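You operate a simulated robot arm through the tools that you are given. There is no shell and no other tool. Be economical: measure what you need, move in short steps, check, and stop when the job is done.

You run a simulated robot arm. Do the job below in one go: nothing can be reset, and whatever is moved stays where it is left.

## Task
Measure the blue capsule in the height gauge and sort it.
Fine: the one on the deck; under 20 mm goes in the red tray, else the green tray; leave the sliding tray out.

Only the result counts: the job must be done as asked and must still hold three seconds after the hand-in. Knocking over, shifting, dropping, spilling or breaking anything else fails it.

## Robot
A 7-joint arm with a two-finger parallel gripper, fixed in place. Base frame: the origin is at the foot of the arm, x ahead of it, y to its left, z up; the work surface is at about z = 0. Units: cm, degrees, N and s.
With the tool pointing down near the work surface it reaches from about 24 to 62 cm from the base axis. Its first joint turns from -66.0 to 66.0 degrees. Payload 2.6 kg.
The TCP is the grasp point between the finger pads, 3 cm short of the fingertips. In the tool frame z runs along the fingers and y along their closing line. Largest opening 9.4 cm; finger width 2.8, thickness 1; the body of the gripper, 5 by 9.6 cm, starts 5.5 cm behind the TCP.
Orientation is told as [roll, pitch, yaw] about the base's x, y, z axes, in that order, counted from this pose: with the fingers straight down and closing along the base's y, the tool's x points along the base's -x, its y along +y and its z along -z.

## Interface
- The arm moves only by the tool nudge_tool. Its argument "deltas" is a list of rows, each a list of 3 entries, a list of its own where there are three numbers: the closure, from 0 (fully open) to 1 (shut), then the shift along the base's x, y, z in units of 20 mm (1.0 is 20 mm), then the turn, a rotation vector about the base's x, y, z in units of 4 degrees (1.0 is 4 degrees). In form: [[hand, [x, y, z], [rx, ry, rz]], ...]. A call has 1 to 12 rows; each row shifts and turns the commanded pose from where the row before left it. A call with a number of a shift or a turn outside -1 to 1 is refused whole. Rows are played at 5 a second. More than 5 cm and 8.6 degrees between two rows, or a gripper value outside its range, and nothing of the call is played. Where a pose cannot be reached the arm comes as near as it can. A force on the tool above 40 N (or 10 N above the force at the start of the call, whichever is more), or a blocked arm, ends the call early, and 0.2 s more pass. Each finger travels about 7.2 cm/s and halts on what it meets, pressing with about 29 N; the grip force reading is that of the motor and also rises with nothing between the fingers. The clock runs only during rows and for 0.2 s after the last one: add rows that do not move to give the fingers time. The reply holds the time, the measured pose of the TCP, the force on the tool along the base axes, the opening and the grip force, in the units named above and with some noise.
- Cameras (640 x 400 px; columns grow to the right, rows downward): "scene" is fixed at [4.95, 44.61, 56.21]; the picture's right is [-0.61, -0.79, 0.00], its down [-0.45, 0.35, -0.82] and it looks along [0.65, -0.51, -0.57] (base axes); focal length 235 px, centre (320, 200). "wrist" rides on the gripper at [7.6, 1.4, -10.3] in the tool frame; the picture's right is [-0.18, 0.98, 0.00], its down [-0.75, -0.14, -0.64] and it looks along [-0.63, -0.12, 0.77] (tool axes); focal length 243 px, centre (320, 200). There is no depth. A picture from a camera that has moved, and an enlarged one, comes with that camera's place and axes in the base frame and with its lens.
- grab_frame(camera): a new picture of that camera. No time passes.
- inspect(camera, box): a new picture of the part [left, top, right, bottom] of that camera's present view, enlarged. No time passes.
- close_job(): hands the job in; it is judged then, once.

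Work in short steps. Places have to be worked out from the pictures, the camera data and where the tool is seen: move nearer, look again, correct. Check each grasp and each placing, and mend what went wrong. You have 120 turns and 76 pictures in all, those below and enlarged ones among them. Open the gripper and draw the arm clear of the work before you hand the job in, unless the task says otherwise; then end with one line.

The tools are called after ">>>" by a JSON object that holds its "op" and its "data". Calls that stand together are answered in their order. nudge_tool: Moves the arm, as the interface text tells. Its arguments: {"type":"object","properties":{"deltas":{"type":"array","items":{"type":"array"}}},"required":["deltas"]} The other tools are called the same way: grab_frame (camera) takes a picture; inspect (camera, box) takes an enlarged picture of a part of a camera's view; close_job () hands the job in.

At the start:

```text
time: 0.0
tcp_pos: [29.2, -4.37, 44.33]
tool_rot: [0.1, 0.0, 0.0]
contact_force: [0.6, 0.1, -1.1]
width: 9.4
grasp_force: 0.1
```

scene: 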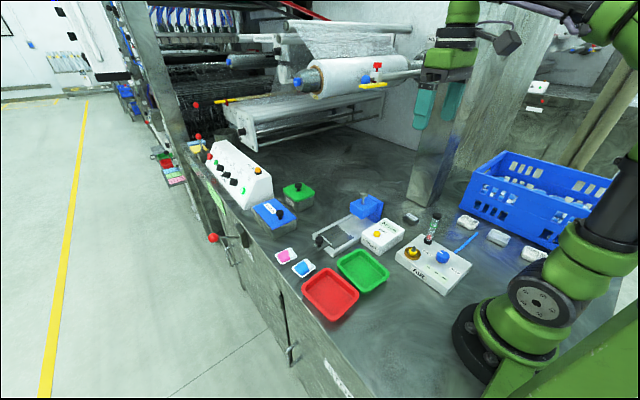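
wrist: 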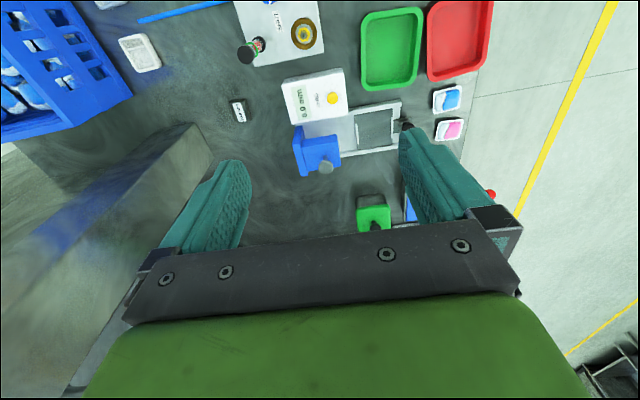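

I'll start with enlarged views of the work area to find the gauge, the capsule and the trays.

>>> {"op": "inspect", "data": {"camera": "scene", "box": [240, 170, 400, 330]}}

>>> {"op": "inspect", "data": {"camera": "scene", "box": [380, 190, 560, 300]}}

>>> {"op": "inspect", "data": {"camera": "wrist", "box": [220, 0, 500, 240]}}

```text
2.50 times, centred on (320, 250) of scene
camera zoom: at [4.95, 44.61, 56.21], right [-0.61, -0.79, 0.0], down [-0.45, 0.35, -0.82], along [0.65, -0.51, -0.57], focal length 587 px, centre (320, 75)
```

zoom: 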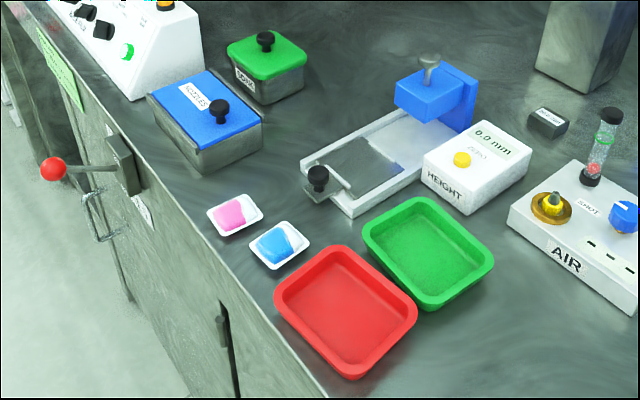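

```text
3.56 times, centred on (470, 245) of scene
camera zoom: at [4.95, 44.61, 56.21], right [-0.61, -0.79, 0.0], down [-0.45, 0.35, -0.82], along [0.65, -0.51, -0.57], focal length 835 px, centre (-213, 40)
```

zoom: 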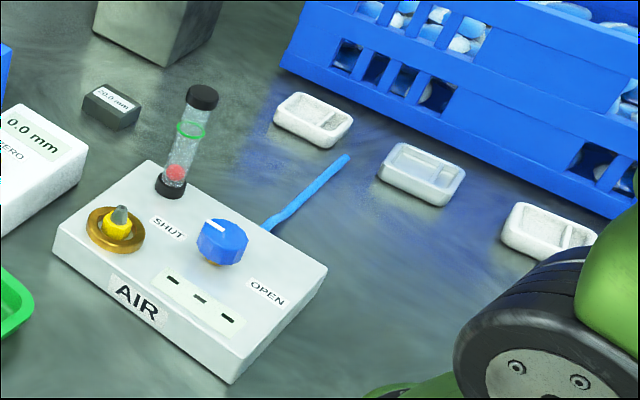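

```text
1.67 times, centred on (360, 120) of wrist
camera zoom: at [21.6, -2.87, 54.6], right [0.18, 0.98, 0.0], down [0.75, -0.14, 0.64], along [0.63, -0.12, -0.77], focal length 404 px, centre (253, 333)
```

zoom: 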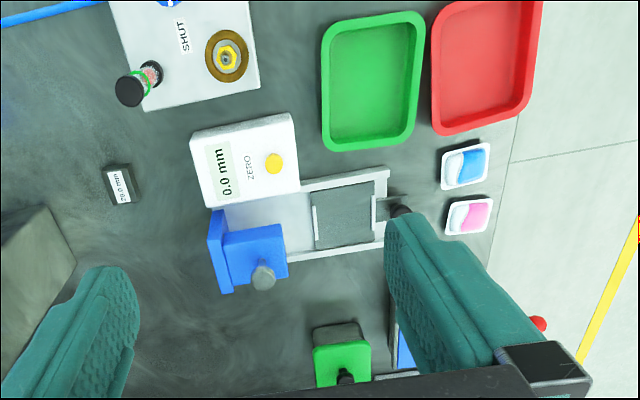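

The blue capsule is near (43, 20.5) and the gauge plate near (47, 5), with its handle at y≈12. I'll lower the arm to get a closer wrist view of the gauge.

>>> {"op": "nudge_tool", "data": {"deltas": [[0, [0, 0.5, -1], [0, 0, 0]], [0, [0, 0.5, -1], [0, 0, 0]], [0, [0, 0.5, -1], [0, 0, 0]], [0, [0, 0.5, -1], [0, 0, 0]], [0, [0, 0.5, -1], [0, 0, 0]], [0, [0, 0.5, -1], [0, 0, 0]], [0, [0, 0, -1], [0, 0, 0]], [0, [0, 0, 0], [0, 0, 0]]]}}

>>> {"op": "grab_frame", "data": {"camera": "wrist"}}

```text
time: 1.8
tcp_pos: [29.16, 1.7, 30.37]
tool_rot: [0.0, -0.1, 0.0]
contact_force: [0.3, 0.2, -0.6]
width: 9.4
grasp_force: 0.0
```

```text
70 pictures are left
camera wrist: at [21.6, 3.2, 40.62], right [0.18, 0.98, 0.0], down [0.75, -0.14, 0.64], along [0.63, -0.12, -0.77], focal length 243 px, centre (320, 200)
```

wrist: 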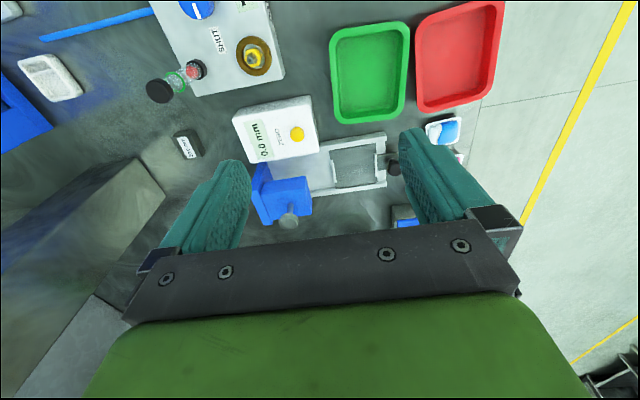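

>>> {"op": "inspect", "data": {"camera": "wrist", "box": [220, 80, 420, 240]}}

>>> {"op": "inspect", "data": {"camera": "scene", "box": [300, 185, 400, 255]}}

>>> {"op": "inspect", "data": {"camera": "wrist", "box": [140, 0, 300, 160]}}

```text
2.50 times, centred on (320, 160) of wrist
camera zoom: at [21.6, 3.2, 40.62], right [0.18, 0.98, 0.0], down [0.75, -0.14, 0.64], along [0.63, -0.12, -0.77], focal length 606 px, centre (320, 300)
```

zoom: 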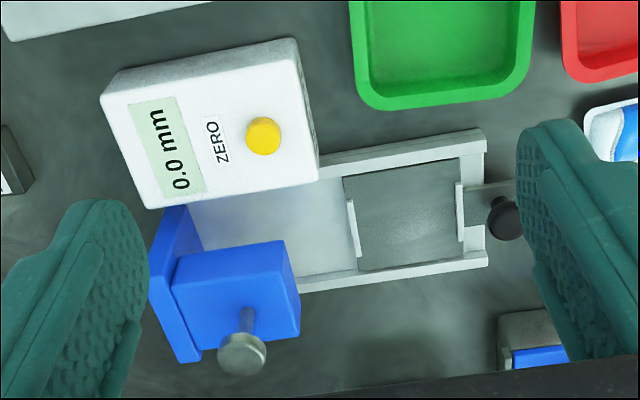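

```text
5.71 times, centred on (350, 220) of scene
camera zoom: at [4.95, 44.61, 56.21], right [-0.61, -0.79, 0.0], down [-0.45, 0.35, -0.82], along [0.65, -0.51, -0.57], focal length 1342 px, centre (149, 86)
```

zoom: 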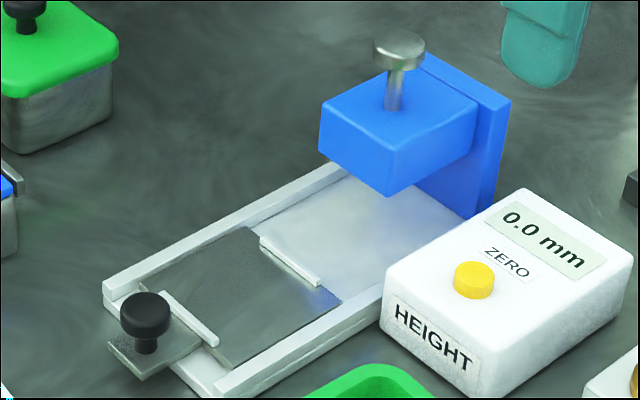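

```text
2.50 times, centred on (220, 80) of wrist
camera zoom: at [21.6, 3.2, 40.62], right [0.18, 0.98, 0.0], down [0.75, -0.14, 0.64], along [0.63, -0.12, -0.77], focal length 606 px, centre (570, 500)
```

zoom: 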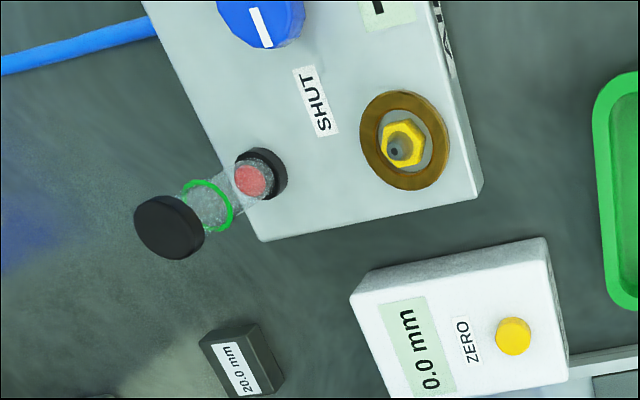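

The 20 mm block, the zero button and the plunger gauge are all clear. Next I'll move toward the blue capsule and look at it closely.

>>> {"op": "nudge_tool", "data": {"deltas": [[0, [0, 1, 0], [0, 0, 0]], [0, [0, 1, 0], [0, 0, 0]], [0, [0, 1, 0], [0, 0, 0]], [0, [0, 1, 0], [0, 0, 0]], [0, [0, 1, 0], [0, 0, 0]], [0, [0, 1, -0.5], [0, 0, 0]], [0, [0, 1, -1], [0, 0, 0]], [0, [0, 1, -1], [0, 0, 0]], [0, [0, 1, -1], [0, 0, 0]], [0, [0, 1, -1], [0, 0, 0]], [0, [0, 0, 0], [0, 0, 0]]]}}

>>> {"op": "grab_frame", "data": {"camera": "wrist"}}

```text
time: 4.2
tcp_pos: [29.41, 21.6, 21.35]
tool_rot: [0.0, -0.1, 0.0]
contact_force: [0.0, -0.1, -0.6]
width: 9.4
grasp_force: 0.0
```

```text
66 pictures are left
camera wrist: at [21.78, 23.08, 31.64], right [0.18, 0.98, 0.0], down [0.75, -0.14, 0.64], along [0.63, -0.12, -0.77], focal length 243 px, centre (320, 200)
```

wrist: 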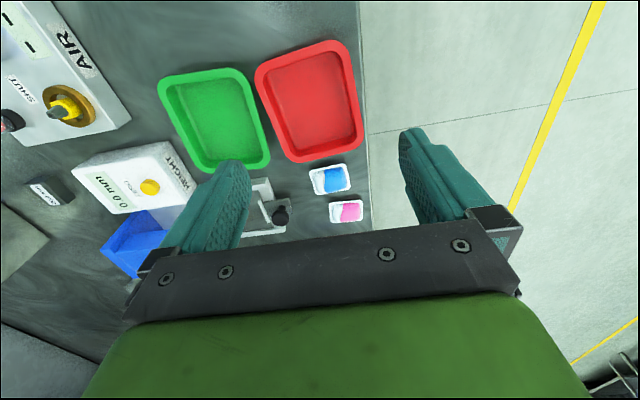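

The capsule reads (43.0, 20.6), which agrees with the earlier estimates. I'll enlarge the view for its shape and orientation.

>>> {"op": "inspect", "data": {"camera": "wrist", "box": [290, 150, 380, 230]}}

>>> {"op": "inspect", "data": {"camera": "scene", "box": [270, 235, 330, 285]}}

```text
5.00 times, centred on (335, 190) of wrist
camera zoom: at [21.78, 23.08, 31.64], right [0.18, 0.98, 0.0], down [0.75, -0.14, 0.64], along [0.63, -0.12, -0.77], focal length 1213 px, centre (245, 250)
```

zoom: 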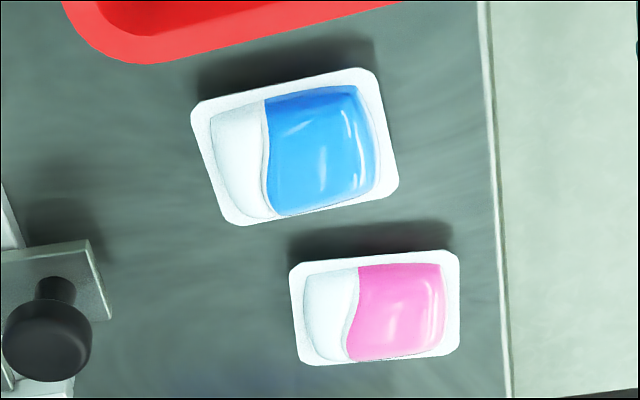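

```text
8.00 times, centred on (300, 260) of scene
camera zoom: at [4.95, 44.61, 56.21], right [-0.61, -0.79, 0.0], down [-0.45, 0.35, -0.82], along [0.65, -0.51, -0.57], focal length 1879 px, centre (480, -280)
```

zoom: 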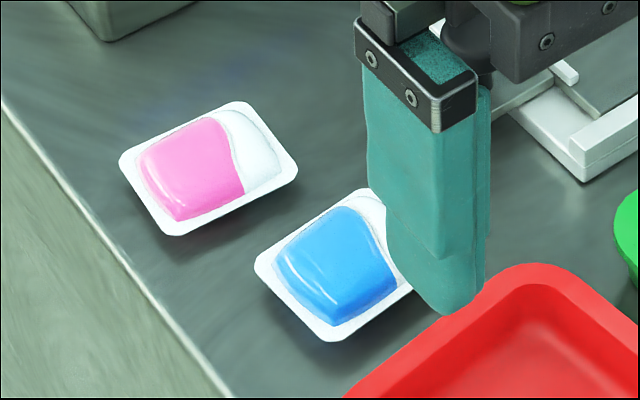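

The capsule is about 5.1 × 4.5 cm, long side near y, turned about +6.5°. I'll grip it across the short side (closing along x) so the fingers clear the lips on the plate. So I turn the tool to about -83.5° yaw while moving above it.

>>> {"op": "nudge_tool", "data": {"deltas": [[0, [0.5, 0, 0], [0, 0, -1]], [0, [0.5, 0, 0], [0, 0, -1]], [0, [0.5, 0, 0], [0, 0, -1]], [0, [0.5, 0, 0], [0, 0, -1]], [0, [0.5, 0, 0], [0, 0, -1]], [0, [0.5, 0, 0], [0, 0, -1]], [0, [0.5, 0, 0], [0, 0, -1]], [0, [0.5, 0, 0], [0, 0, -1]], [0, [0.5, 0, 0], [0, 0, -1]], [0, [0.5, 0, 0], [0, 0, -1]], [0, [0.5, 0, 0], [0, 0, -1]], [0, [0, 0, 0], [0, 0, -1]]]}}

>>> {"op": "nudge_tool", "data": {"deltas": [[0, [0.5, 0, 0], [0, 0, -1]], [0, [0.5, 0, 0], [0, 0, -1]], [0, [0.35, 0, 0], [0, 0, -1]], [0, [0, -0.45, 0], [0, 0, -1]], [0.2, [0, 0, 0], [0, 0, -1]], [0.3, [0, 0, 0], [0, 0, -1]], [0.4, [0, 0, 0], [0, 0, -1]], [0.41, [0, 0, -0.5], [0, 0, -1]], [0.41, [0, 0, -0.5], [0, 0, -0.88]], [0.41, [0, 0, -0.5], [0, 0, 0]], [0.41, [0, 0, 0], [0, 0, 0]]]}}

>>> {"op": "grab_frame", "data": {"camera": "wrist"}}

>>> {"op": "grab_frame", "data": {"camera": "scene"}}

```text
time: 6.8
tcp_pos: [40.4, 21.67, 21.3]
tool_rot: [0.0, -0.1, -48.1]
contact_force: [-0.5, 0.4, 0.3]
width: 9.41
grasp_force: 0.1
```

```text
time: 9.2
tcp_pos: [42.84, 20.77, 18.32]
tool_rot: [0.0, -0.1, -83.7]
contact_force: [-0.6, 0.0, 0.1]
width: 5.58
grasp_force: 0.1
```

```text
63 pictures are left
camera wrist: at [43.38, 28.56, 28.64], right [1.0, -0.07, 0.0], down [-0.06, -0.76, 0.64], along [-0.05, -0.64, -0.77], focal length 243 px, centre (320, 200)
```

wrist: 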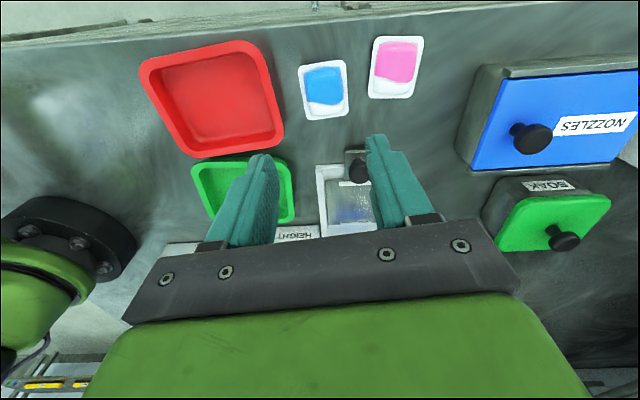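

```text
62 pictures are left
```

scene: 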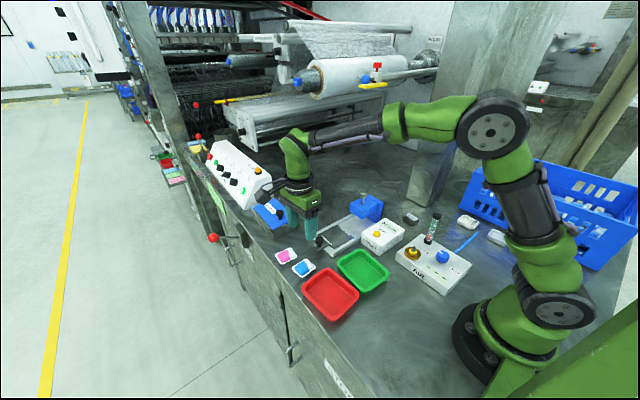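

Seen from here the capsule centre is about (43.2, 20.7) and its yaw about 5°. I'll trim the pose, descend part way and check the clearance.

>>> {"op": "nudge_tool", "data": {"deltas": [[0.41, [0.18, -0.03, -1], [0, 0, -0.3]], [0.41, [0, 0, -1], [0, 0, 0]], [0.41, [0, 0, -1], [0, 0, 0]], [0.41, [0, 0, -1], [0, 0, 0]], [0.41, [0, 0, -1], [0, 0, 0]], [0.41, [0, 0, 0], [0, 0, 0]], [0.41, [0, 0, 0], [0, 0, 0]]]}}

>>> {"op": "grab_frame", "data": {"camera": "wrist"}}

>>> {"op": "inspect", "data": {"camera": "scene", "box": [260, 220, 340, 290]}}

```text
time: 10.8
tcp_pos: [43.3, 20.8, 8.36]
tool_rot: [0.1, 0.1, -84.6]
contact_force: [-0.3, 0.0, 1.3]
width: 5.55
grasp_force: 0.0
```

```text
61 pictures are left
camera wrist: at [43.94, 28.49, 18.58], right [1.0, -0.09, 0.0], down [-0.07, -0.76, 0.64], along [-0.06, -0.64, -0.77], focal length 243 px, centre (320, 200)
```

wrist: 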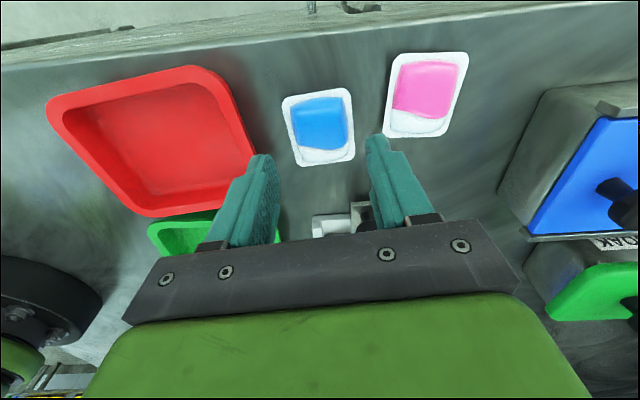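

```text
5.71 times, centred on (300, 255) of scene
camera zoom: at [4.95, 44.61, 56.21], right [-0.61, -0.79, 0.0], down [-0.45, 0.35, -0.82], along [0.65, -0.51, -0.57], focal length 1342 px, centre (434, -114)
```

zoom: 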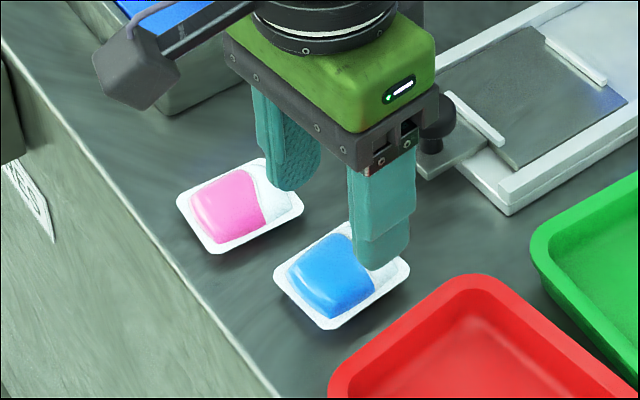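

The fingers are aligned with the capsule. I'll descend to about z=3.5, with the tips 0.5 cm off the deck.

>>> {"op": "nudge_tool", "data": {"deltas": [[0.41, [-0.07, 0.06, -0.8], [0, 0, 0]], [0.41, [0, 0, -0.8], [0, 0, 0]], [0.41, [0, 0, -0.5], [0, 0, 0]], [0.41, [0, 0, -0.3], [0, 0, 0]], [0.41, [0, 0, 0], [0, 0, 0]]]}}

>>> {"op": "grab_frame", "data": {"camera": "wrist"}}

>>> {"op": "inspect", "data": {"camera": "scene", "box": [260, 220, 340, 290]}}

```text
time: 12.0
tcp_pos: [43.25, 20.96, 3.51]
tool_rot: [0.0, 0.1, -84.7]
contact_force: [1.1, -0.5, -0.6]
width: 5.56
grasp_force: 0.0
```

```text
59 pictures are left
camera wrist: at [43.86, 28.59, 13.75], right [1.0, -0.09, 0.0], down [-0.07, -0.76, 0.64], along [-0.06, -0.64, -0.77], focal length 243 px, centre (320, 200)
```

wrist: 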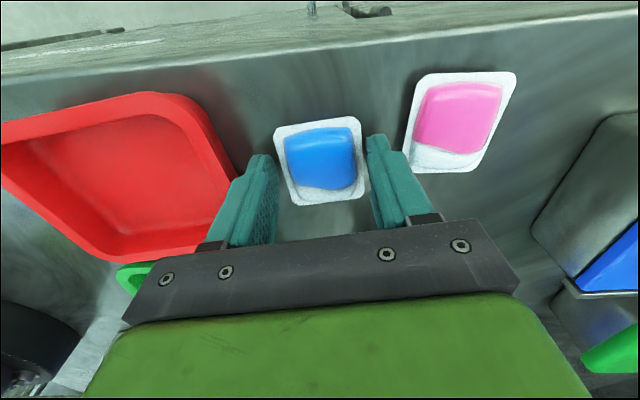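

```text
5.71 times, centred on (300, 255) of scene
camera zoom: at [4.95, 44.61, 56.21], right [-0.61, -0.79, 0.0], down [-0.45, 0.35, -0.82], along [0.65, -0.51, -0.57], focal length 1342 px, centre (434, -114)
```

zoom: 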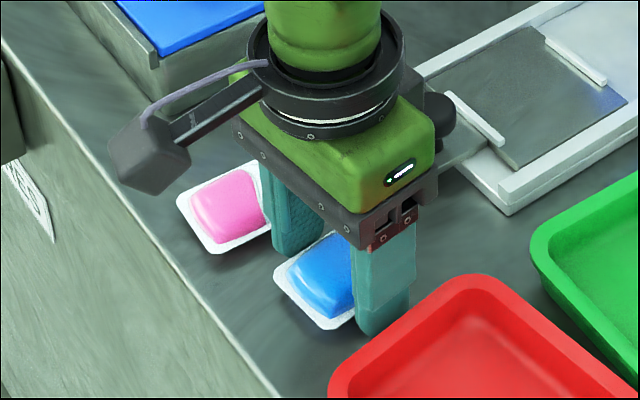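

The capsule sits centred between the fingers, so I'll close.

>>> {"op": "nudge_tool", "data": {"deltas": [[0.48, [0, 0, 0], [0, 0, 0]], [0.54, [0, 0, 0], [0, 0, 0]], [0.58, [0, 0, 0], [0, 0, 0]], [0.62, [0, 0, 0], [0, 0, 0]], [0.62, [0, 0, 0], [0, 0, 0]]]}}

>>> {"op": "grab_frame", "data": {"camera": "wrist"}}

```text
time: 13.2
tcp_pos: [43.22, 20.83, 3.49]
tool_rot: [0.0, 0.0, -84.7]
contact_force: [-0.9, 0.4, 0.3]
width: 4.12
grasp_force: 28.2
```

```text
57 pictures are left
camera wrist: at [43.87, 28.59, 13.76], right [1.0, -0.09, 0.0], down [-0.07, -0.76, 0.64], along [-0.06, -0.64, -0.77], focal length 243 px, centre (320, 200)
```

wrist: 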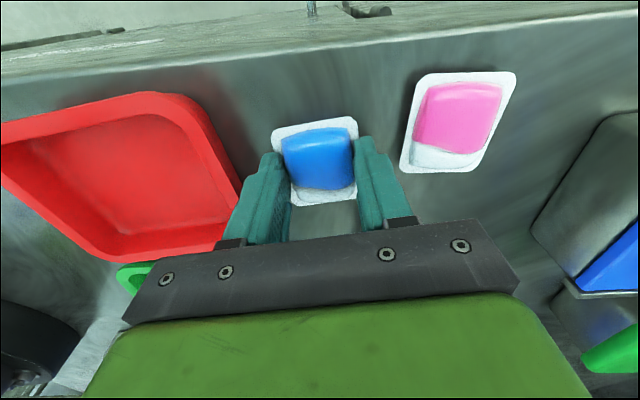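

The grip holds at width 4.1 cm. I'll lift and check.

>>> {"op": "nudge_tool", "data": {"deltas": [[0.68, [0, 0, 0.3], [0, 0, 0]], [0.68, [0, 0, 0.5], [0, 0, 0]], [0.68, [0, 0, 0.7], [0, 0, 0]], [0.68, [0, 0, 1], [0, 0, 0]], [0.68, [0, 0, 1], [0, 0, 0]], [0.68, [0, 0, 1], [0, 0, 0]], [0.68, [0, 0, 0], [0, 0, 0]]]}}

>>> {"op": "grab_frame", "data": {"camera": "wrist"}}

>>> {"op": "inspect", "data": {"camera": "scene", "box": [260, 200, 340, 270]}}

```text
time: 14.8
tcp_pos: [43.11, 20.79, 12.76]
tool_rot: [0.0, 0.1, -84.7]
contact_force: [-0.3, 0.2, 0.2]
width: 4.1
grasp_force: 29.3
```

```text
56 pictures are left
camera wrist: at [43.84, 28.49, 23.0], right [1.0, -0.09, 0.0], down [-0.07, -0.76, 0.64], along [-0.06, -0.64, -0.77], focal length 243 px, centre (320, 200)
```

wrist: 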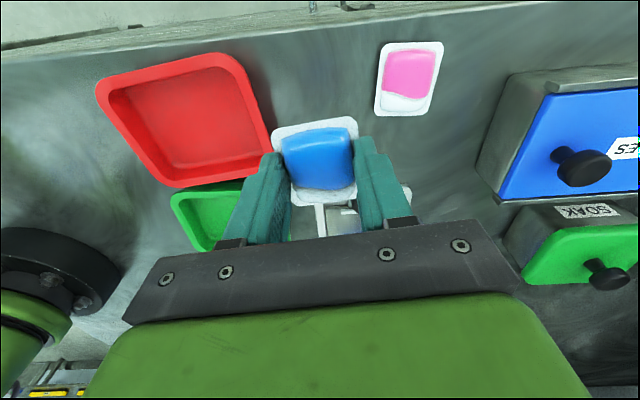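

```text
5.71 times, centred on (300, 235) of scene
camera zoom: at [4.95, 44.61, 56.21], right [-0.61, -0.79, 0.0], down [-0.45, 0.35, -0.82], along [0.65, -0.51, -0.57], focal length 1342 px, centre (434, 0)
```

zoom: 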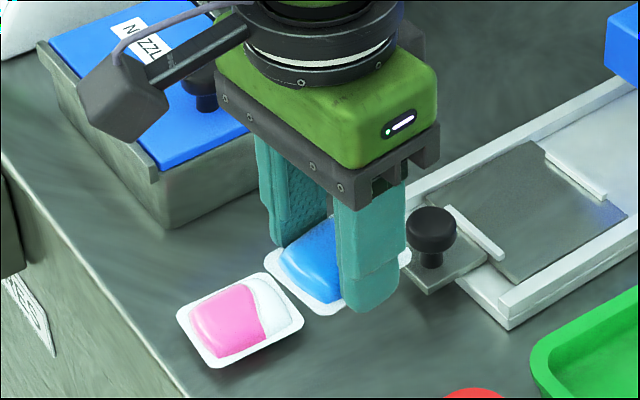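

The capsule is held cleanly. I'll carry it toward the plate at (46.9, 5), straightening the yaw to -90, and look again before lowering.

>>> {"op": "nudge_tool", "data": {"deltas": [[0.68, [0.5, -1, 0], [0, 0, -0.4]], [0.68, [0.5, -1, 0], [0, 0, -0.4]], [0.68, [0.5, -1, 0], [0, 0, -0.5]], [0.68, [0.4, -1, 0], [0, 0, 0]], [0.68, [0, -1, 0], [0, 0, 0]], [0.68, [0, -1, 0], [0, 0, 0]], [0.68, [0, -1, 0], [0, 0, 0]], [0.68, [0, -0.9, 0], [0, 0, 0]], [0.68, [0, 0, 0], [0, 0, 0]], [0.68, [0, 0, 0], [0, 0, 0]]]}}

>>> {"op": "grab_frame", "data": {"camera": "wrist"}}

>>> {"op": "inspect", "data": {"camera": "scene", "box": [300, 180, 400, 260]}}

```text
time: 17.0
tcp_pos: [46.95, 5.0, 12.65]
tool_rot: [0.0, 0.1, -89.9]
contact_force: [0.3, 0.2, 0.2]
width: 4.11
grasp_force: 29.0
```

```text
54 pictures are left
camera wrist: at [48.24, 12.64, 22.88], right [0.98, -0.18, 0.0], down [-0.14, -0.75, 0.64], along [-0.12, -0.63, -0.77], focal length 243 px, centre (320, 200)
```

wrist: 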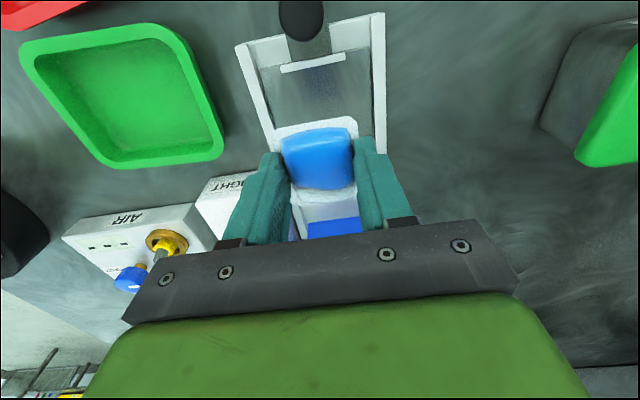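

```text
5.00 times, centred on (350, 220) of scene
camera zoom: at [4.95, 44.61, 56.21], right [-0.61, -0.79, 0.0], down [-0.45, 0.35, -0.82], along [0.65, -0.51, -0.57], focal length 1174 px, centre (170, 100)
```

zoom: 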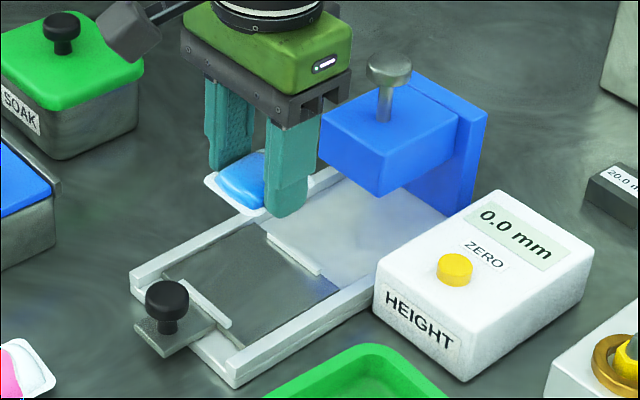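

The gauge is square to the base axes. The lips are at y≈1.1 and 8.9, so the plate centre is (47.0, 5.0), directly below me. I'll lower to about 6.7 and look.

>>> {"op": "nudge_tool", "data": {"deltas": [[0.68, [0, 0, -1], [0, 0, 0]], [0.68, [0, 0, -1], [0, 0, 0]], [0.68, [0, 0, -1], [0, 0, 0]], [0.68, [0, 0, 0], [0, 0, 0]]]}}

>>> {"op": "inspect", "data": {"camera": "scene", "box": [300, 190, 390, 260]}}

>>> {"op": "grab_frame", "data": {"camera": "wrist"}}

```text
time: 18.0
tcp_pos: [46.93, 5.12, 6.41]
tool_rot: [0.0, 0.0, -90.0]
contact_force: [-0.4, 0.1, -0.7]
width: 4.1
grasp_force: 29.1
```

```text
5.71 times, centred on (345, 225) of scene
camera zoom: at [4.95, 44.61, 56.21], right [-0.61, -0.79, 0.0], down [-0.45, 0.35, -0.82], along [0.65, -0.51, -0.57], focal length 1342 px, centre (177, 57)
```

zoom: 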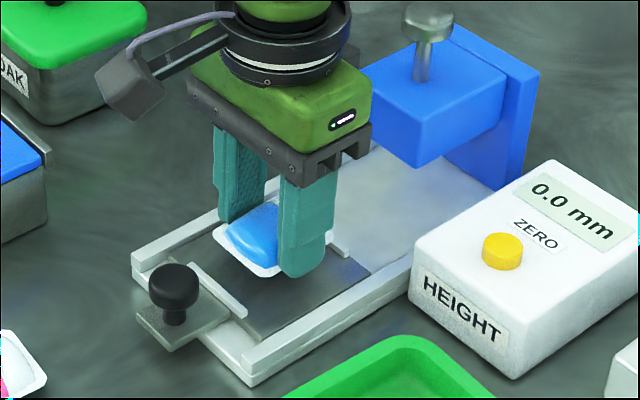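

```text
51 pictures are left
camera wrist: at [48.28, 12.74, 16.66], right [0.98, -0.18, 0.0], down [-0.14, -0.75, 0.64], along [-0.12, -0.63, -0.77], focal length 243 px, centre (320, 200)
```

wrist: 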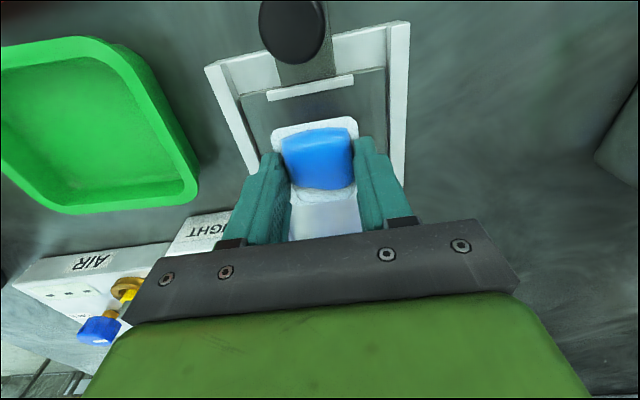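

The capsule is centred over the plate and close to it. I'll lower in small steps and watch the force.

>>> {"op": "nudge_tool", "data": {"deltas": [[0.68, [0, 0, -0.15], [0, 0, 0]], [0.68, [0, 0, -0.15], [0, 0, 0]], [0.68, [0, 0, -0.15], [0, 0, 0]], [0.68, [0, 0, 0], [0, 0, 0]]]}}

>>> {"op": "nudge_tool", "data": {"deltas": [[0.68, [0, 0, -0.1], [0, 0, 0]], [0.68, [0, 0, 0], [0, 0, 0]]]}}

>>> {"op": "inspect", "data": {"camera": "scene", "box": [315, 210, 365, 255]}}

```text
time: 19.0
tcp_pos: [46.84, 4.91, 5.58]
tool_rot: [0.1, 0.0, -89.8]
contact_force: [-0.1, -0.1, -0.6]
width: 4.13
grasp_force: 29.3
```

```text
time: 19.6
tcp_pos: [46.94, 4.99, 5.52]
tool_rot: [0.1, 0.0, -89.9]
contact_force: [0.4, 1.3, -0.3]
width: 4.12
grasp_force: 28.9
```

```text
8.89 times, centred on (340, 232) of scene
camera zoom: at [4.95, 44.61, 56.21], right [-0.61, -0.79, 0.0], down [-0.45, 0.35, -0.82], along [0.65, -0.51, -0.57], focal length 2088 px, centre (142, -89)
```

zoom: 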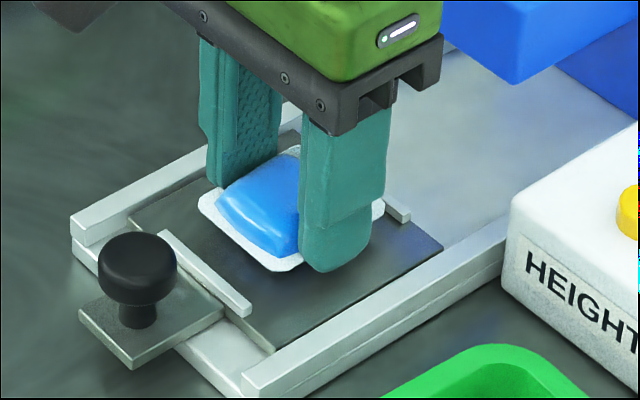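

No contact yet. I'll keep lowering.

>>> {"op": "nudge_tool", "data": {"deltas": [[0.68, [0, 0, -0.1], [0, 0, 0]], [0.68, [0, 0, -0.1], [0, 0, 0]], [0.68, [0, 0, 0], [0, 0, 0]]]}}

>>> {"op": "nudge_tool", "data": {"deltas": [[0.68, [0, 0, -0.1], [0, 0, 0]], [0.68, [0, 0, -0.05], [0, 0, 0]], [0.68, [0, 0, 0], [0, 0, 0]]]}}

>>> {"op": "inspect", "data": {"camera": "scene", "box": [315, 210, 365, 255]}}

```text
time: 20.4
tcp_pos: [47.05, 4.91, 5.11]
tool_rot: [0.1, 0.0, -89.9]
contact_force: [-2.1, 0.2, 13.7]
width: 4.14
grasp_force: 28.9
```

```text
time: 21.2
tcp_pos: [47.06, 5.07, 4.8]
tool_rot: [0.2, -0.1, -89.9]
contact_force: [1.6, -0.1, 18.9]
width: 4.1
grasp_force: 29.2
```

```text
8.89 times, centred on (340, 232) of scene
camera zoom: at [4.94, 44.61, 56.21], right [-0.61, -0.79, 0.0], down [-0.45, 0.35, -0.82], along [0.65, -0.51, -0.57], focal length 2088 px, centre (142, -89)
```

zoom: 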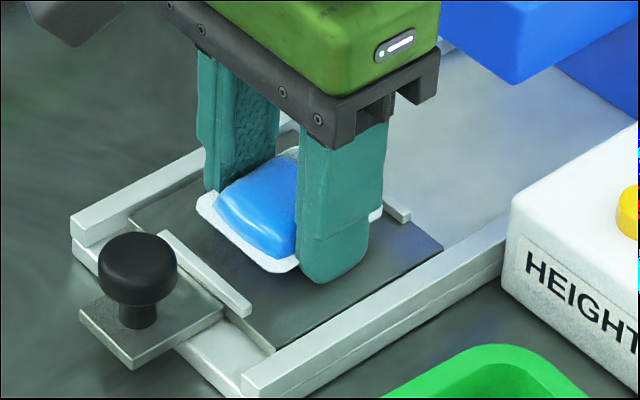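

The capsule is on the plate, with 19 N upward. I'll open to about 6.5 cm, which clears the rails, and rise.

>>> {"op": "nudge_tool", "data": {"deltas": [[0.55, [0, 0, 0.05], [0, 0, 0]], [0.45, [0, 0, 0], [0, 0, 0]], [0.36, [0, 0, 0], [0, 0, 0]], [0.36, [0, 0, 0.3], [0, 0, 0]], [0.36, [0, 0, 0.7], [0, 0, 0]], [0.36, [0, 0, 1], [0, 0, 0]], [0.36, [0, 0, 1], [0, 0, 0]], [0.36, [0, 0, 1], [0, 0, 0]], [0.36, [0, 0.5, 0], [0, 0, 0]]]}}

>>> {"op": "grab_frame", "data": {"camera": "wrist"}}

>>> {"op": "inspect", "data": {"camera": "scene", "box": [300, 190, 390, 260]}}

```text
time: 23.2
tcp_pos: [46.9, 6.14, 13.09]
tool_rot: [0.0, 0.0, -89.9]
contact_force: [-0.6, -0.2, 0.3]
width: 6.02
grasp_force: 0.0
```

```text
48 pictures are left
camera wrist: at [48.29, 13.7, 23.23], right [0.98, -0.18, 0.0], down [-0.14, -0.75, 0.64], along [-0.12, -0.63, -0.77], focal length 243 px, centre (320, 200)
```

wrist: 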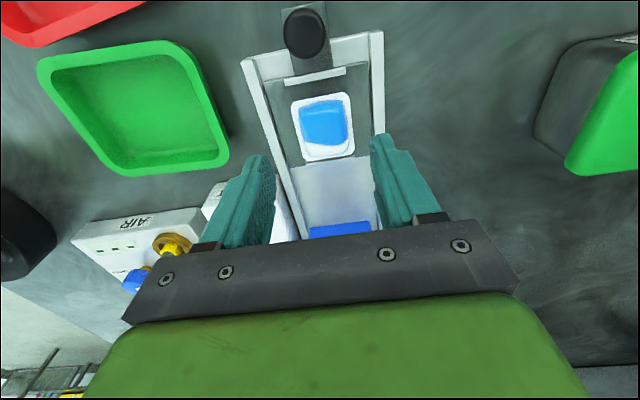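

```text
5.71 times, centred on (345, 225) of scene
camera zoom: at [4.95, 44.61, 56.21], right [-0.61, -0.79, 0.0], down [-0.45, 0.35, -0.82], along [0.65, -0.51, -0.57], focal length 1342 px, centre (177, 57)
```

zoom: 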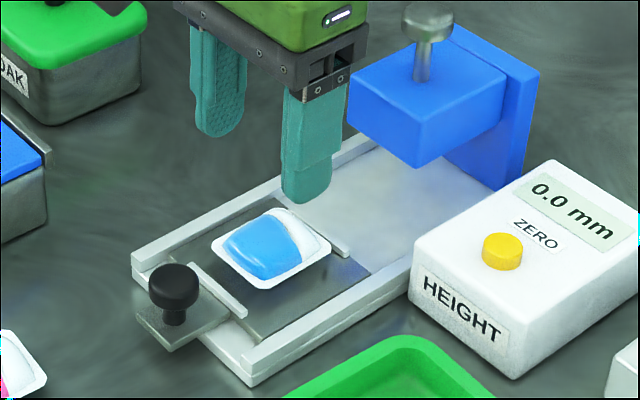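

The capsule sits squarely on the plate. Before sliding it in I need to know where the plunger is under the head, so I'll back off in +y and tilt the camera toward horizontal.

>>> {"op": "nudge_tool", "data": {"deltas": [[0.36, [0, 1, 0], [-1, 0, 0]], [0.36, [0, 1, 0], [-1, 0, 0]], [0.36, [0, 1, 0], [-1, 0, 0]], [0.36, [0, 1, 0], [-1, 0, 0]], [0.36, [0, 1, 0], [-1, 0, 0]], [0.36, [0, 0.5, -0.5], [-1, 0, 0]], [0.36, [0, 0, -1], [-1, 0, 0]], [0.36, [0, 0, -0.5], [-1, 0, 0]], [0.36, [0, 0, -0.5], [-1, 0, 0]], [0.36, [0, 0, 0], [0, 0, 0]]]}}

>>> {"op": "grab_frame", "data": {"camera": "wrist"}}

```text
time: 25.4
tcp_pos: [46.99, 17.19, 7.84]
tool_rot: [-0.1, -36.2, -89.9]
contact_force: [0.2, -0.3, -0.2]
width: 6.02
grasp_force: 0.0
```

```text
46 pictures are left
camera wrist: at [48.39, 29.31, 11.55], right [0.98, -0.15, 0.11], down [-0.14, -0.23, 0.96], along [-0.12, -0.96, -0.25], focal length 243 px, centre (320, 200)
```

wrist: 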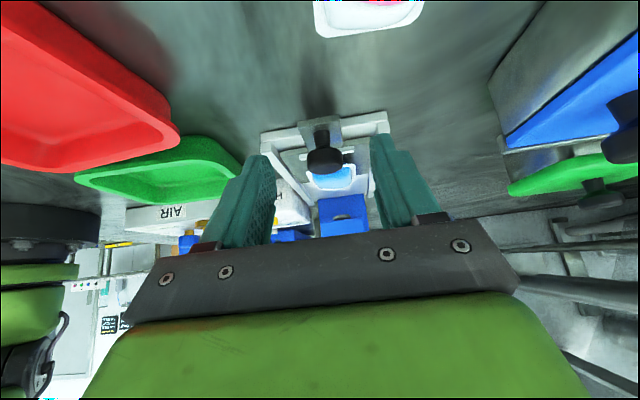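

>>> {"op": "inspect", "data": {"camera": "wrist", "box": [270, 110, 390, 240]}}

```text
3.08 times, centred on (330, 175) of wrist
camera zoom: at [48.39, 29.31, 11.55], right [0.98, -0.15, 0.11], down [-0.14, -0.23, 0.96], along [-0.12, -0.96, -0.25], focal length 746 px, centre (289, 277)
```

zoom: 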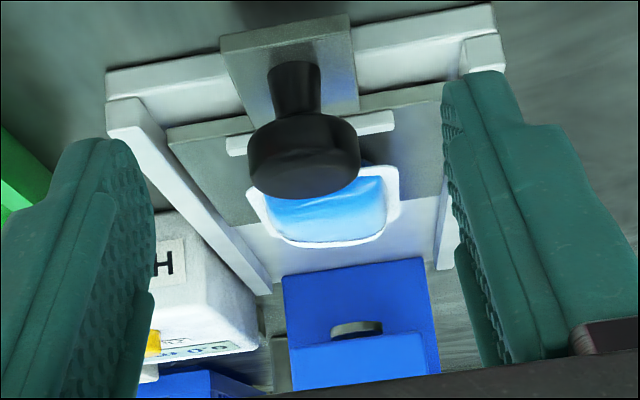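

The plunger foot is tucked under the head at z≈6.3, so the capsule will pass beneath it. From triangulation the plunger axis is at (47, -6.5), and the handle knob at (47, 12), z 4–6. I'll straighten the tool, then grip the knob.

>>> {"op": "nudge_tool", "data": {"deltas": [[0.36, [0, 0, 1], [1, 0, 0]], [0.36, [0, 0, 1], [1, 0, 0]], [0.36, [0, 0, 0.5], [1, 0, 0]], [0.36, [0, -0.5, 0], [1, 0, 0]], [0.36, [0, -0.5, 0], [1, 0, 0]], [0.36, [0, -0.5, 0], [1, 0, 0]], [0.36, [0, -0.5, 0], [1, 0, 0]], [0.36, [0, -0.5, 0], [1, 0, 0]], [0.36, [0, 0, 0], [1, 0, 0]], [0.36, [0, 0, 0], [0, 0, 0]]]}}

>>> {"op": "grab_frame", "data": {"camera": "wrist"}}

```text
time: 27.6
tcp_pos: [46.97, 12.06, 12.9]
tool_rot: [0.0, 0.0, -89.9]
contact_force: [-0.1, 0.2, 0.9]
width: 6.02
grasp_force: 0.1
```

```text
44 pictures are left
camera wrist: at [48.4, 19.66, 23.11], right [0.98, -0.18, 0.0], down [-0.14, -0.75, 0.64], along [-0.12, -0.63, -0.77], focal length 243 px, centre (320, 200)
```

wrist: 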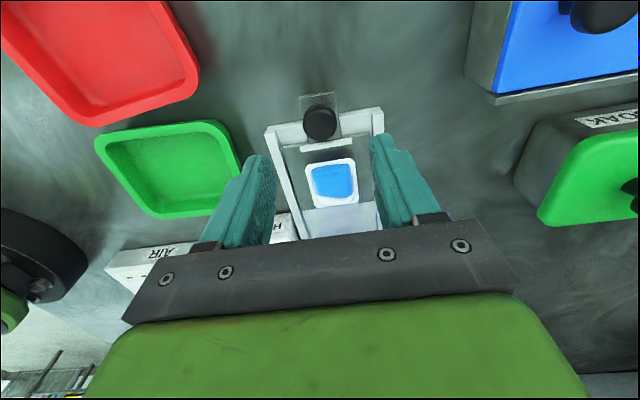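

The knob is at about (47.05, 12.4). I'll lower around it and check before closing.

>>> {"op": "nudge_tool", "data": {"deltas": [[0.36, [0.03, 0.15, -1], [0, 0, 0]], [0.36, [0, 0, -1], [0, 0, 0]], [0.36, [0, 0, -0.6], [0, 0, 0]], [0.36, [0, 0, -0.5], [0, 0, 0]], [0.36, [0, 0, 0], [0, 0, 0]]]}}

>>> {"op": "inspect", "data": {"camera": "scene", "box": [300, 190, 390, 260]}}

>>> {"op": "grab_frame", "data": {"camera": "wrist"}}

```text
time: 28.8
tcp_pos: [47.02, 12.41, 6.72]
tool_rot: [0.0, -0.1, -89.9]
contact_force: [0.4, 0.0, 0.4]
width: 5.99
grasp_force: 0.0
```

```text
5.71 times, centred on (345, 225) of scene
camera zoom: at [4.95, 44.61, 56.21], right [-0.61, -0.79, 0.0], down [-0.45, 0.35, -0.82], along [0.65, -0.51, -0.57], focal length 1342 px, centre (177, 57)
```

zoom: 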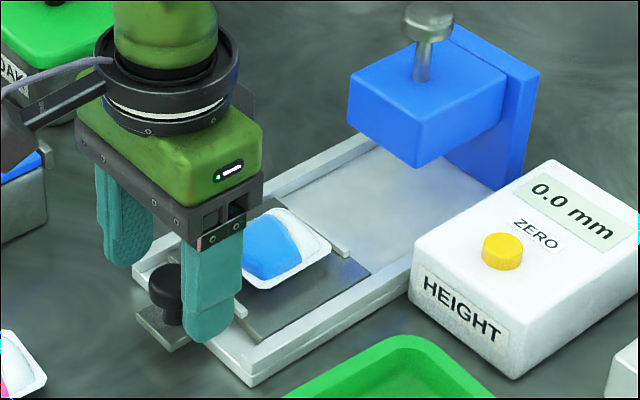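

```text
42 pictures are left
camera wrist: at [48.46, 20.04, 16.94], right [0.98, -0.18, 0.0], down [-0.14, -0.75, 0.64], along [-0.12, -0.63, -0.77], focal length 243 px, centre (320, 200)
```

wrist: 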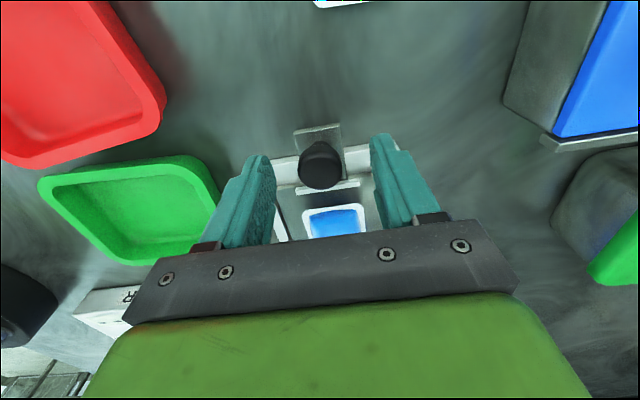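

The knob lies between the fingers, so I'll close on it.

>>> {"op": "nudge_tool", "data": {"deltas": [[0.5, [0, 0, 0], [0, 0, 0]], [0.65, [0, 0, 0], [0, 0, 0]], [0.75, [0, 0, 0], [0, 0, 0]], [0.8, [0, 0, 0], [0, 0, 0]], [0.85, [0, 0, 0], [0, 0, 0]]]}}

>>> {"op": "grab_frame", "data": {"camera": "wrist"}}

```text
time: 30.0
tcp_pos: [47.01, 12.46, 6.61]
tool_rot: [-0.1, 0.1, -90.0]
contact_force: [-9.6, -2.2, 3.7]
width: 2.73
grasp_force: 44.9
```

```text
41 pictures are left
camera wrist: at [48.43, 20.04, 16.94], right [0.98, -0.18, 0.0], down [-0.14, -0.75, 0.64], along [-0.12, -0.63, -0.77], focal length 243 px, centre (320, 200)
```

wrist: 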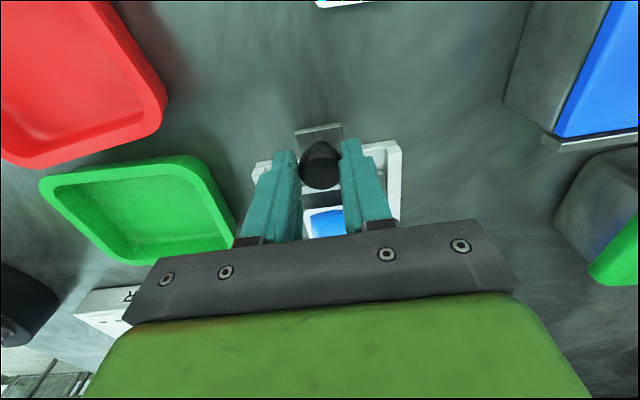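

I have hold of the knob, with a slight x bias. I'll relieve that and start sliding the tray in slowly.

>>> {"op": "nudge_tool", "data": {"deltas": [[0.85, [-0.06, 0, 0], [0, 0, 0]], [0.85, [0, -0.3, 0], [0, 0, 0]], [0.85, [0, -0.4, 0], [0, 0, 0]], [0.85, [0, -0.4, 0], [0, 0, 0]], [0.85, [0, -0.4, 0], [0, 0, 0]], [0.85, [0, 0, 0], [0, 0, 0]]]}}

>>> {"op": "inspect", "data": {"camera": "scene", "box": [300, 180, 400, 260]}}

```text
time: 31.4
tcp_pos: [46.96, 9.29, 6.7]
tool_rot: [0.2, -0.1, -89.9]
contact_force: [9.7, 1.5, 4.4]
width: 2.7
grasp_force: 44.7
```

```text
5.00 times, centred on (350, 220) of scene
camera zoom: at [4.95, 44.61, 56.21], right [-0.61, -0.79, 0.0], down [-0.45, 0.35, -0.82], along [0.65, -0.51, -0.57], focal length 1174 px, centre (170, 100)
```

zoom: 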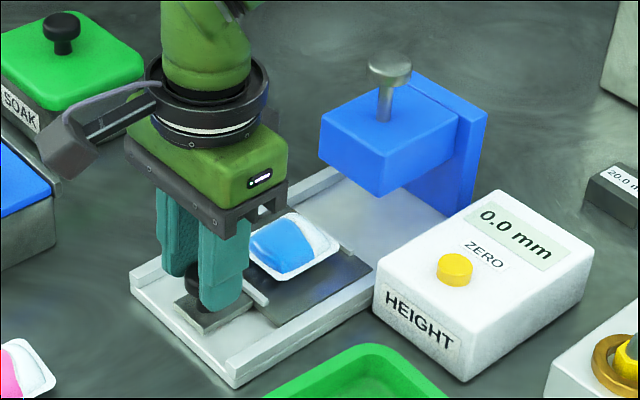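

The tray slides with the knob and the capsule rides along. I'll continue toward y≈1.5.

>>> {"op": "nudge_tool", "data": {"deltas": [[0.85, [0.03, -0.4, 0], [0, 0, 0]], [0.85, [0, -0.5, 0], [0, 0, 0]], [0.85, [0, -0.5, 0], [0, 0, 0]], [0.85, [0, -0.5, 0], [0, 0, 0]], [0.85, [0, -0.5, 0], [0, 0, 0]], [0.85, [0, -0.5, 0], [0, 0, 0]], [0.85, [0, -0.5, 0], [0, 0, 0]], [0.85, [0, -0.3, 0], [0, 0, 0]], [0.85, [0, 0, 0], [0, 0, 0]]]}}

>>> {"op": "inspect", "data": {"camera": "scene", "box": [300, 180, 400, 260]}}

```text
time: 33.4
tcp_pos: [47.09, 1.84, 6.69]
tool_rot: [0.1, -0.1, -89.9]
contact_force: [17.8, 1.5, -6.3]
width: 2.71
grasp_force: 44.7
```

```text
5.00 times, centred on (350, 220) of scene
camera zoom: at [4.96, 44.61, 56.21], right [-0.61, -0.79, 0.0], down [-0.45, 0.35, -0.82], along [0.65, -0.51, -0.57], focal length 1174 px, centre (170, 100)
```

zoom: 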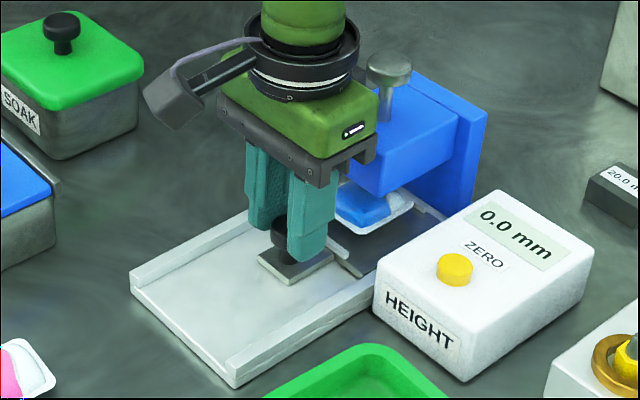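

Nearly in. I'll push on in small steps until the y force shows the stop.

>>> {"op": "nudge_tool", "data": {"deltas": [[0.85, [0, -0.2, 0], [0, 0, 0]], [0.85, [0, -0.2, 0], [0, 0, 0]], [0.85, [0, 0, 0], [0, 0, 0]]]}}

>>> {"op": "nudge_tool", "data": {"deltas": [[0.85, [0, -0.15, 0], [0, 0, 0]], [0.85, [0, -0.15, 0], [0, 0, 0]], [0.85, [0, 0, 0], [0, 0, 0]]]}}

>>> {"op": "inspect", "data": {"camera": "scene", "box": [300, 180, 400, 260]}}

```text
time: 34.2
tcp_pos: [46.95, 1.06, 6.7]
tool_rot: [0.0, -0.1, -90.0]
contact_force: [12.1, -0.9, -0.7]
width: 2.7
grasp_force: 45.0
```

```text
time: 35.0
tcp_pos: [47.04, 0.91, 6.63]
tool_rot: [-0.1, 0.2, -89.8]
contact_force: [13.0, 15.2, -5.4]
width: 2.73
grasp_force: 44.9
```

```text
5.00 times, centred on (350, 220) of scene
camera zoom: at [4.95, 44.61, 56.2], right [-0.61, -0.79, 0.0], down [-0.45, 0.35, -0.82], along [0.65, -0.51, -0.57], focal length 1174 px, centre (170, 100)
```

zoom: 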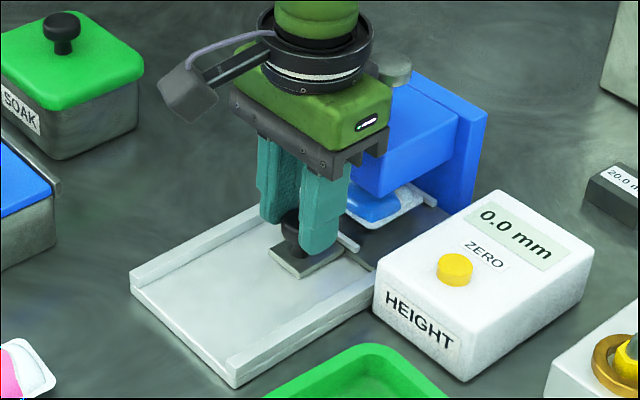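

The tray reached its stop at y≈0.95, an 11.5 cm stroke that matches the plunger axis. The display still reads 0.0, so the plunger probably has to be pressed. I'll release the knob and rise straight up.

>>> {"op": "nudge_tool", "data": {"deltas": [[0.7, [0, 0.05, 0], [0, 0, 0]], [0.55, [0, 0, 0], [0, 0, 0]], [0.4, [0, 0, 0], [0, 0, 0]], [0.4, [0, 0, 0.5], [0, 0, 0]], [0.4, [0, 0, 1], [0, 0, 0]], [0.4, [0, 0, 1], [0, 0, 0]], [0.4, [0, 0, 1], [0, 0, 0]], [0.4, [0, 0, 1], [0, 0, 0]], [0.4, [0, 0, 1], [0, 0, 0]], [0.4, [0, 0, 1], [0, 0, 0]], [0.8, [0, 0, 1], [0, 0, 0]], [1, [0, 0, 0], [0, 0, 0]]]}}

>>> {"op": "nudge_tool", "data": {"deltas": [[1, [0, 0, 0], [0, 0, 0]], [1, [0, 0, 0], [0, 0, 0]], [1, [0, 0, 0], [0, 0, 0]]]}}

>>> {"op": "grab_frame", "data": {"camera": "wrist"}}

>>> {"op": "inspect", "data": {"camera": "scene", "box": [300, 180, 400, 260]}}

```text
time: 37.6
tcp_pos: [46.88, 0.59, 21.79]
tool_rot: [0.0, 0.0, -89.8]
contact_force: [-0.5, 0.6, -0.5]
width: 0.0
grasp_force: 22.6
```

```text
time: 38.4
tcp_pos: [46.99, 0.69, 21.68]
tool_rot: [0.0, 0.0, -89.9]
contact_force: [-0.4, 0.3, 0.3]
width: 0.0
grasp_force: 28.9
```

```text
37 pictures are left
camera wrist: at [48.35, 8.26, 31.93], right [0.98, -0.18, 0.0], down [-0.14, -0.75, 0.64], along [-0.12, -0.63, -0.77], focal length 243 px, centre (320, 200)
```

wrist: 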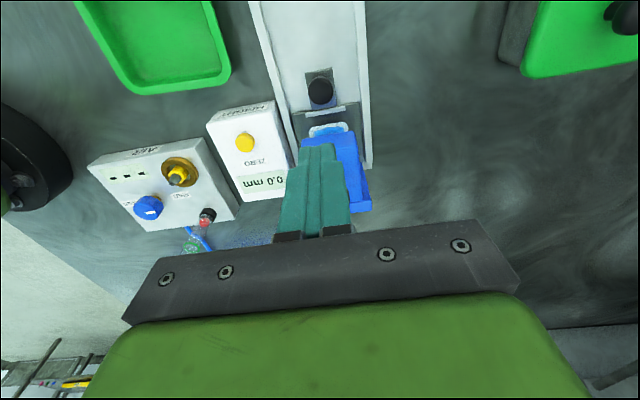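

```text
5.00 times, centred on (350, 220) of scene
camera zoom: at [4.95, 44.61, 56.21], right [-0.61, -0.79, 0.0], down [-0.45, 0.35, -0.82], along [0.65, -0.51, -0.57], focal length 1174 px, centre (170, 100)
```

zoom: 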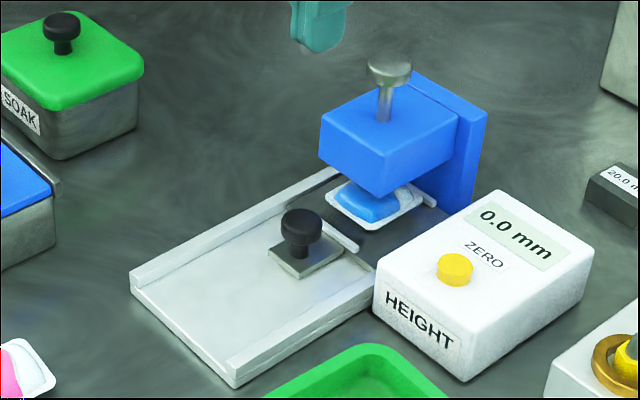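

The capsule is under the head. I'll move the closed fingers above the plunger knob at (47, -6.5) and lower to just above it.

>>> {"op": "nudge_tool", "data": {"deltas": [[1, [0, -1, 0], [0, 0, 0]], [1, [0, -1, 0], [0, 0, 0]], [1, [0, -1, 0], [0, 0, 0]], [1, [0, -0.6, 0], [0, 0, 0]], [1, [0, 0, -1], [0, 0, 0]], [1, [0, 0, -0.7], [0, 0, 0]], [1, [0, 0, 0], [0, 0, 0]]]}}

>>> {"op": "inspect", "data": {"camera": "scene", "box": [320, 160, 420, 240]}}

>>> {"op": "grab_frame", "data": {"camera": "wrist"}}

```text
time: 40.0
tcp_pos: [46.92, -6.59, 18.36]
tool_rot: [0.0, 0.0, -89.9]
contact_force: [0.6, -0.3, -0.6]
width: 0.0
grasp_force: 28.7
```

```text
5.00 times, centred on (370, 200) of scene
camera zoom: at [4.95, 44.61, 56.21], right [-0.61, -0.79, 0.0], down [-0.45, 0.35, -0.82], along [0.65, -0.51, -0.57], focal length 1174 px, centre (70, 200)
```

zoom: 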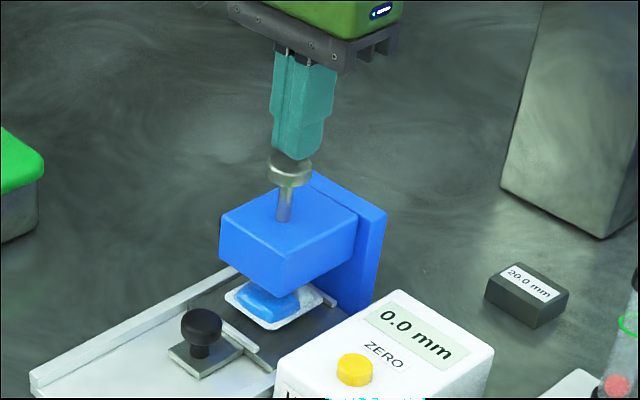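

```text
34 pictures are left
camera wrist: at [48.22, 0.99, 28.56], right [0.98, -0.18, 0.0], down [-0.14, -0.75, 0.64], along [-0.12, -0.63, -0.77], focal length 243 px, centre (320, 200)
```

wrist: 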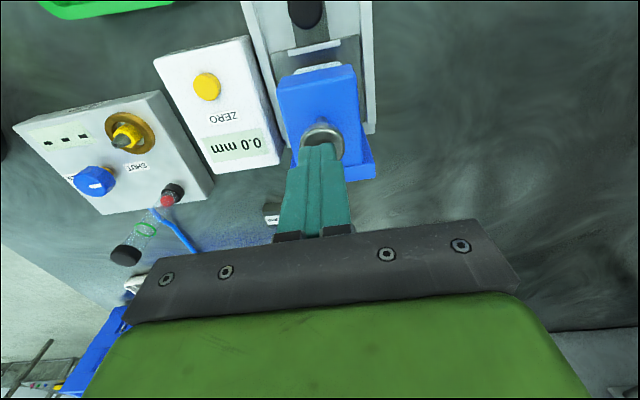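

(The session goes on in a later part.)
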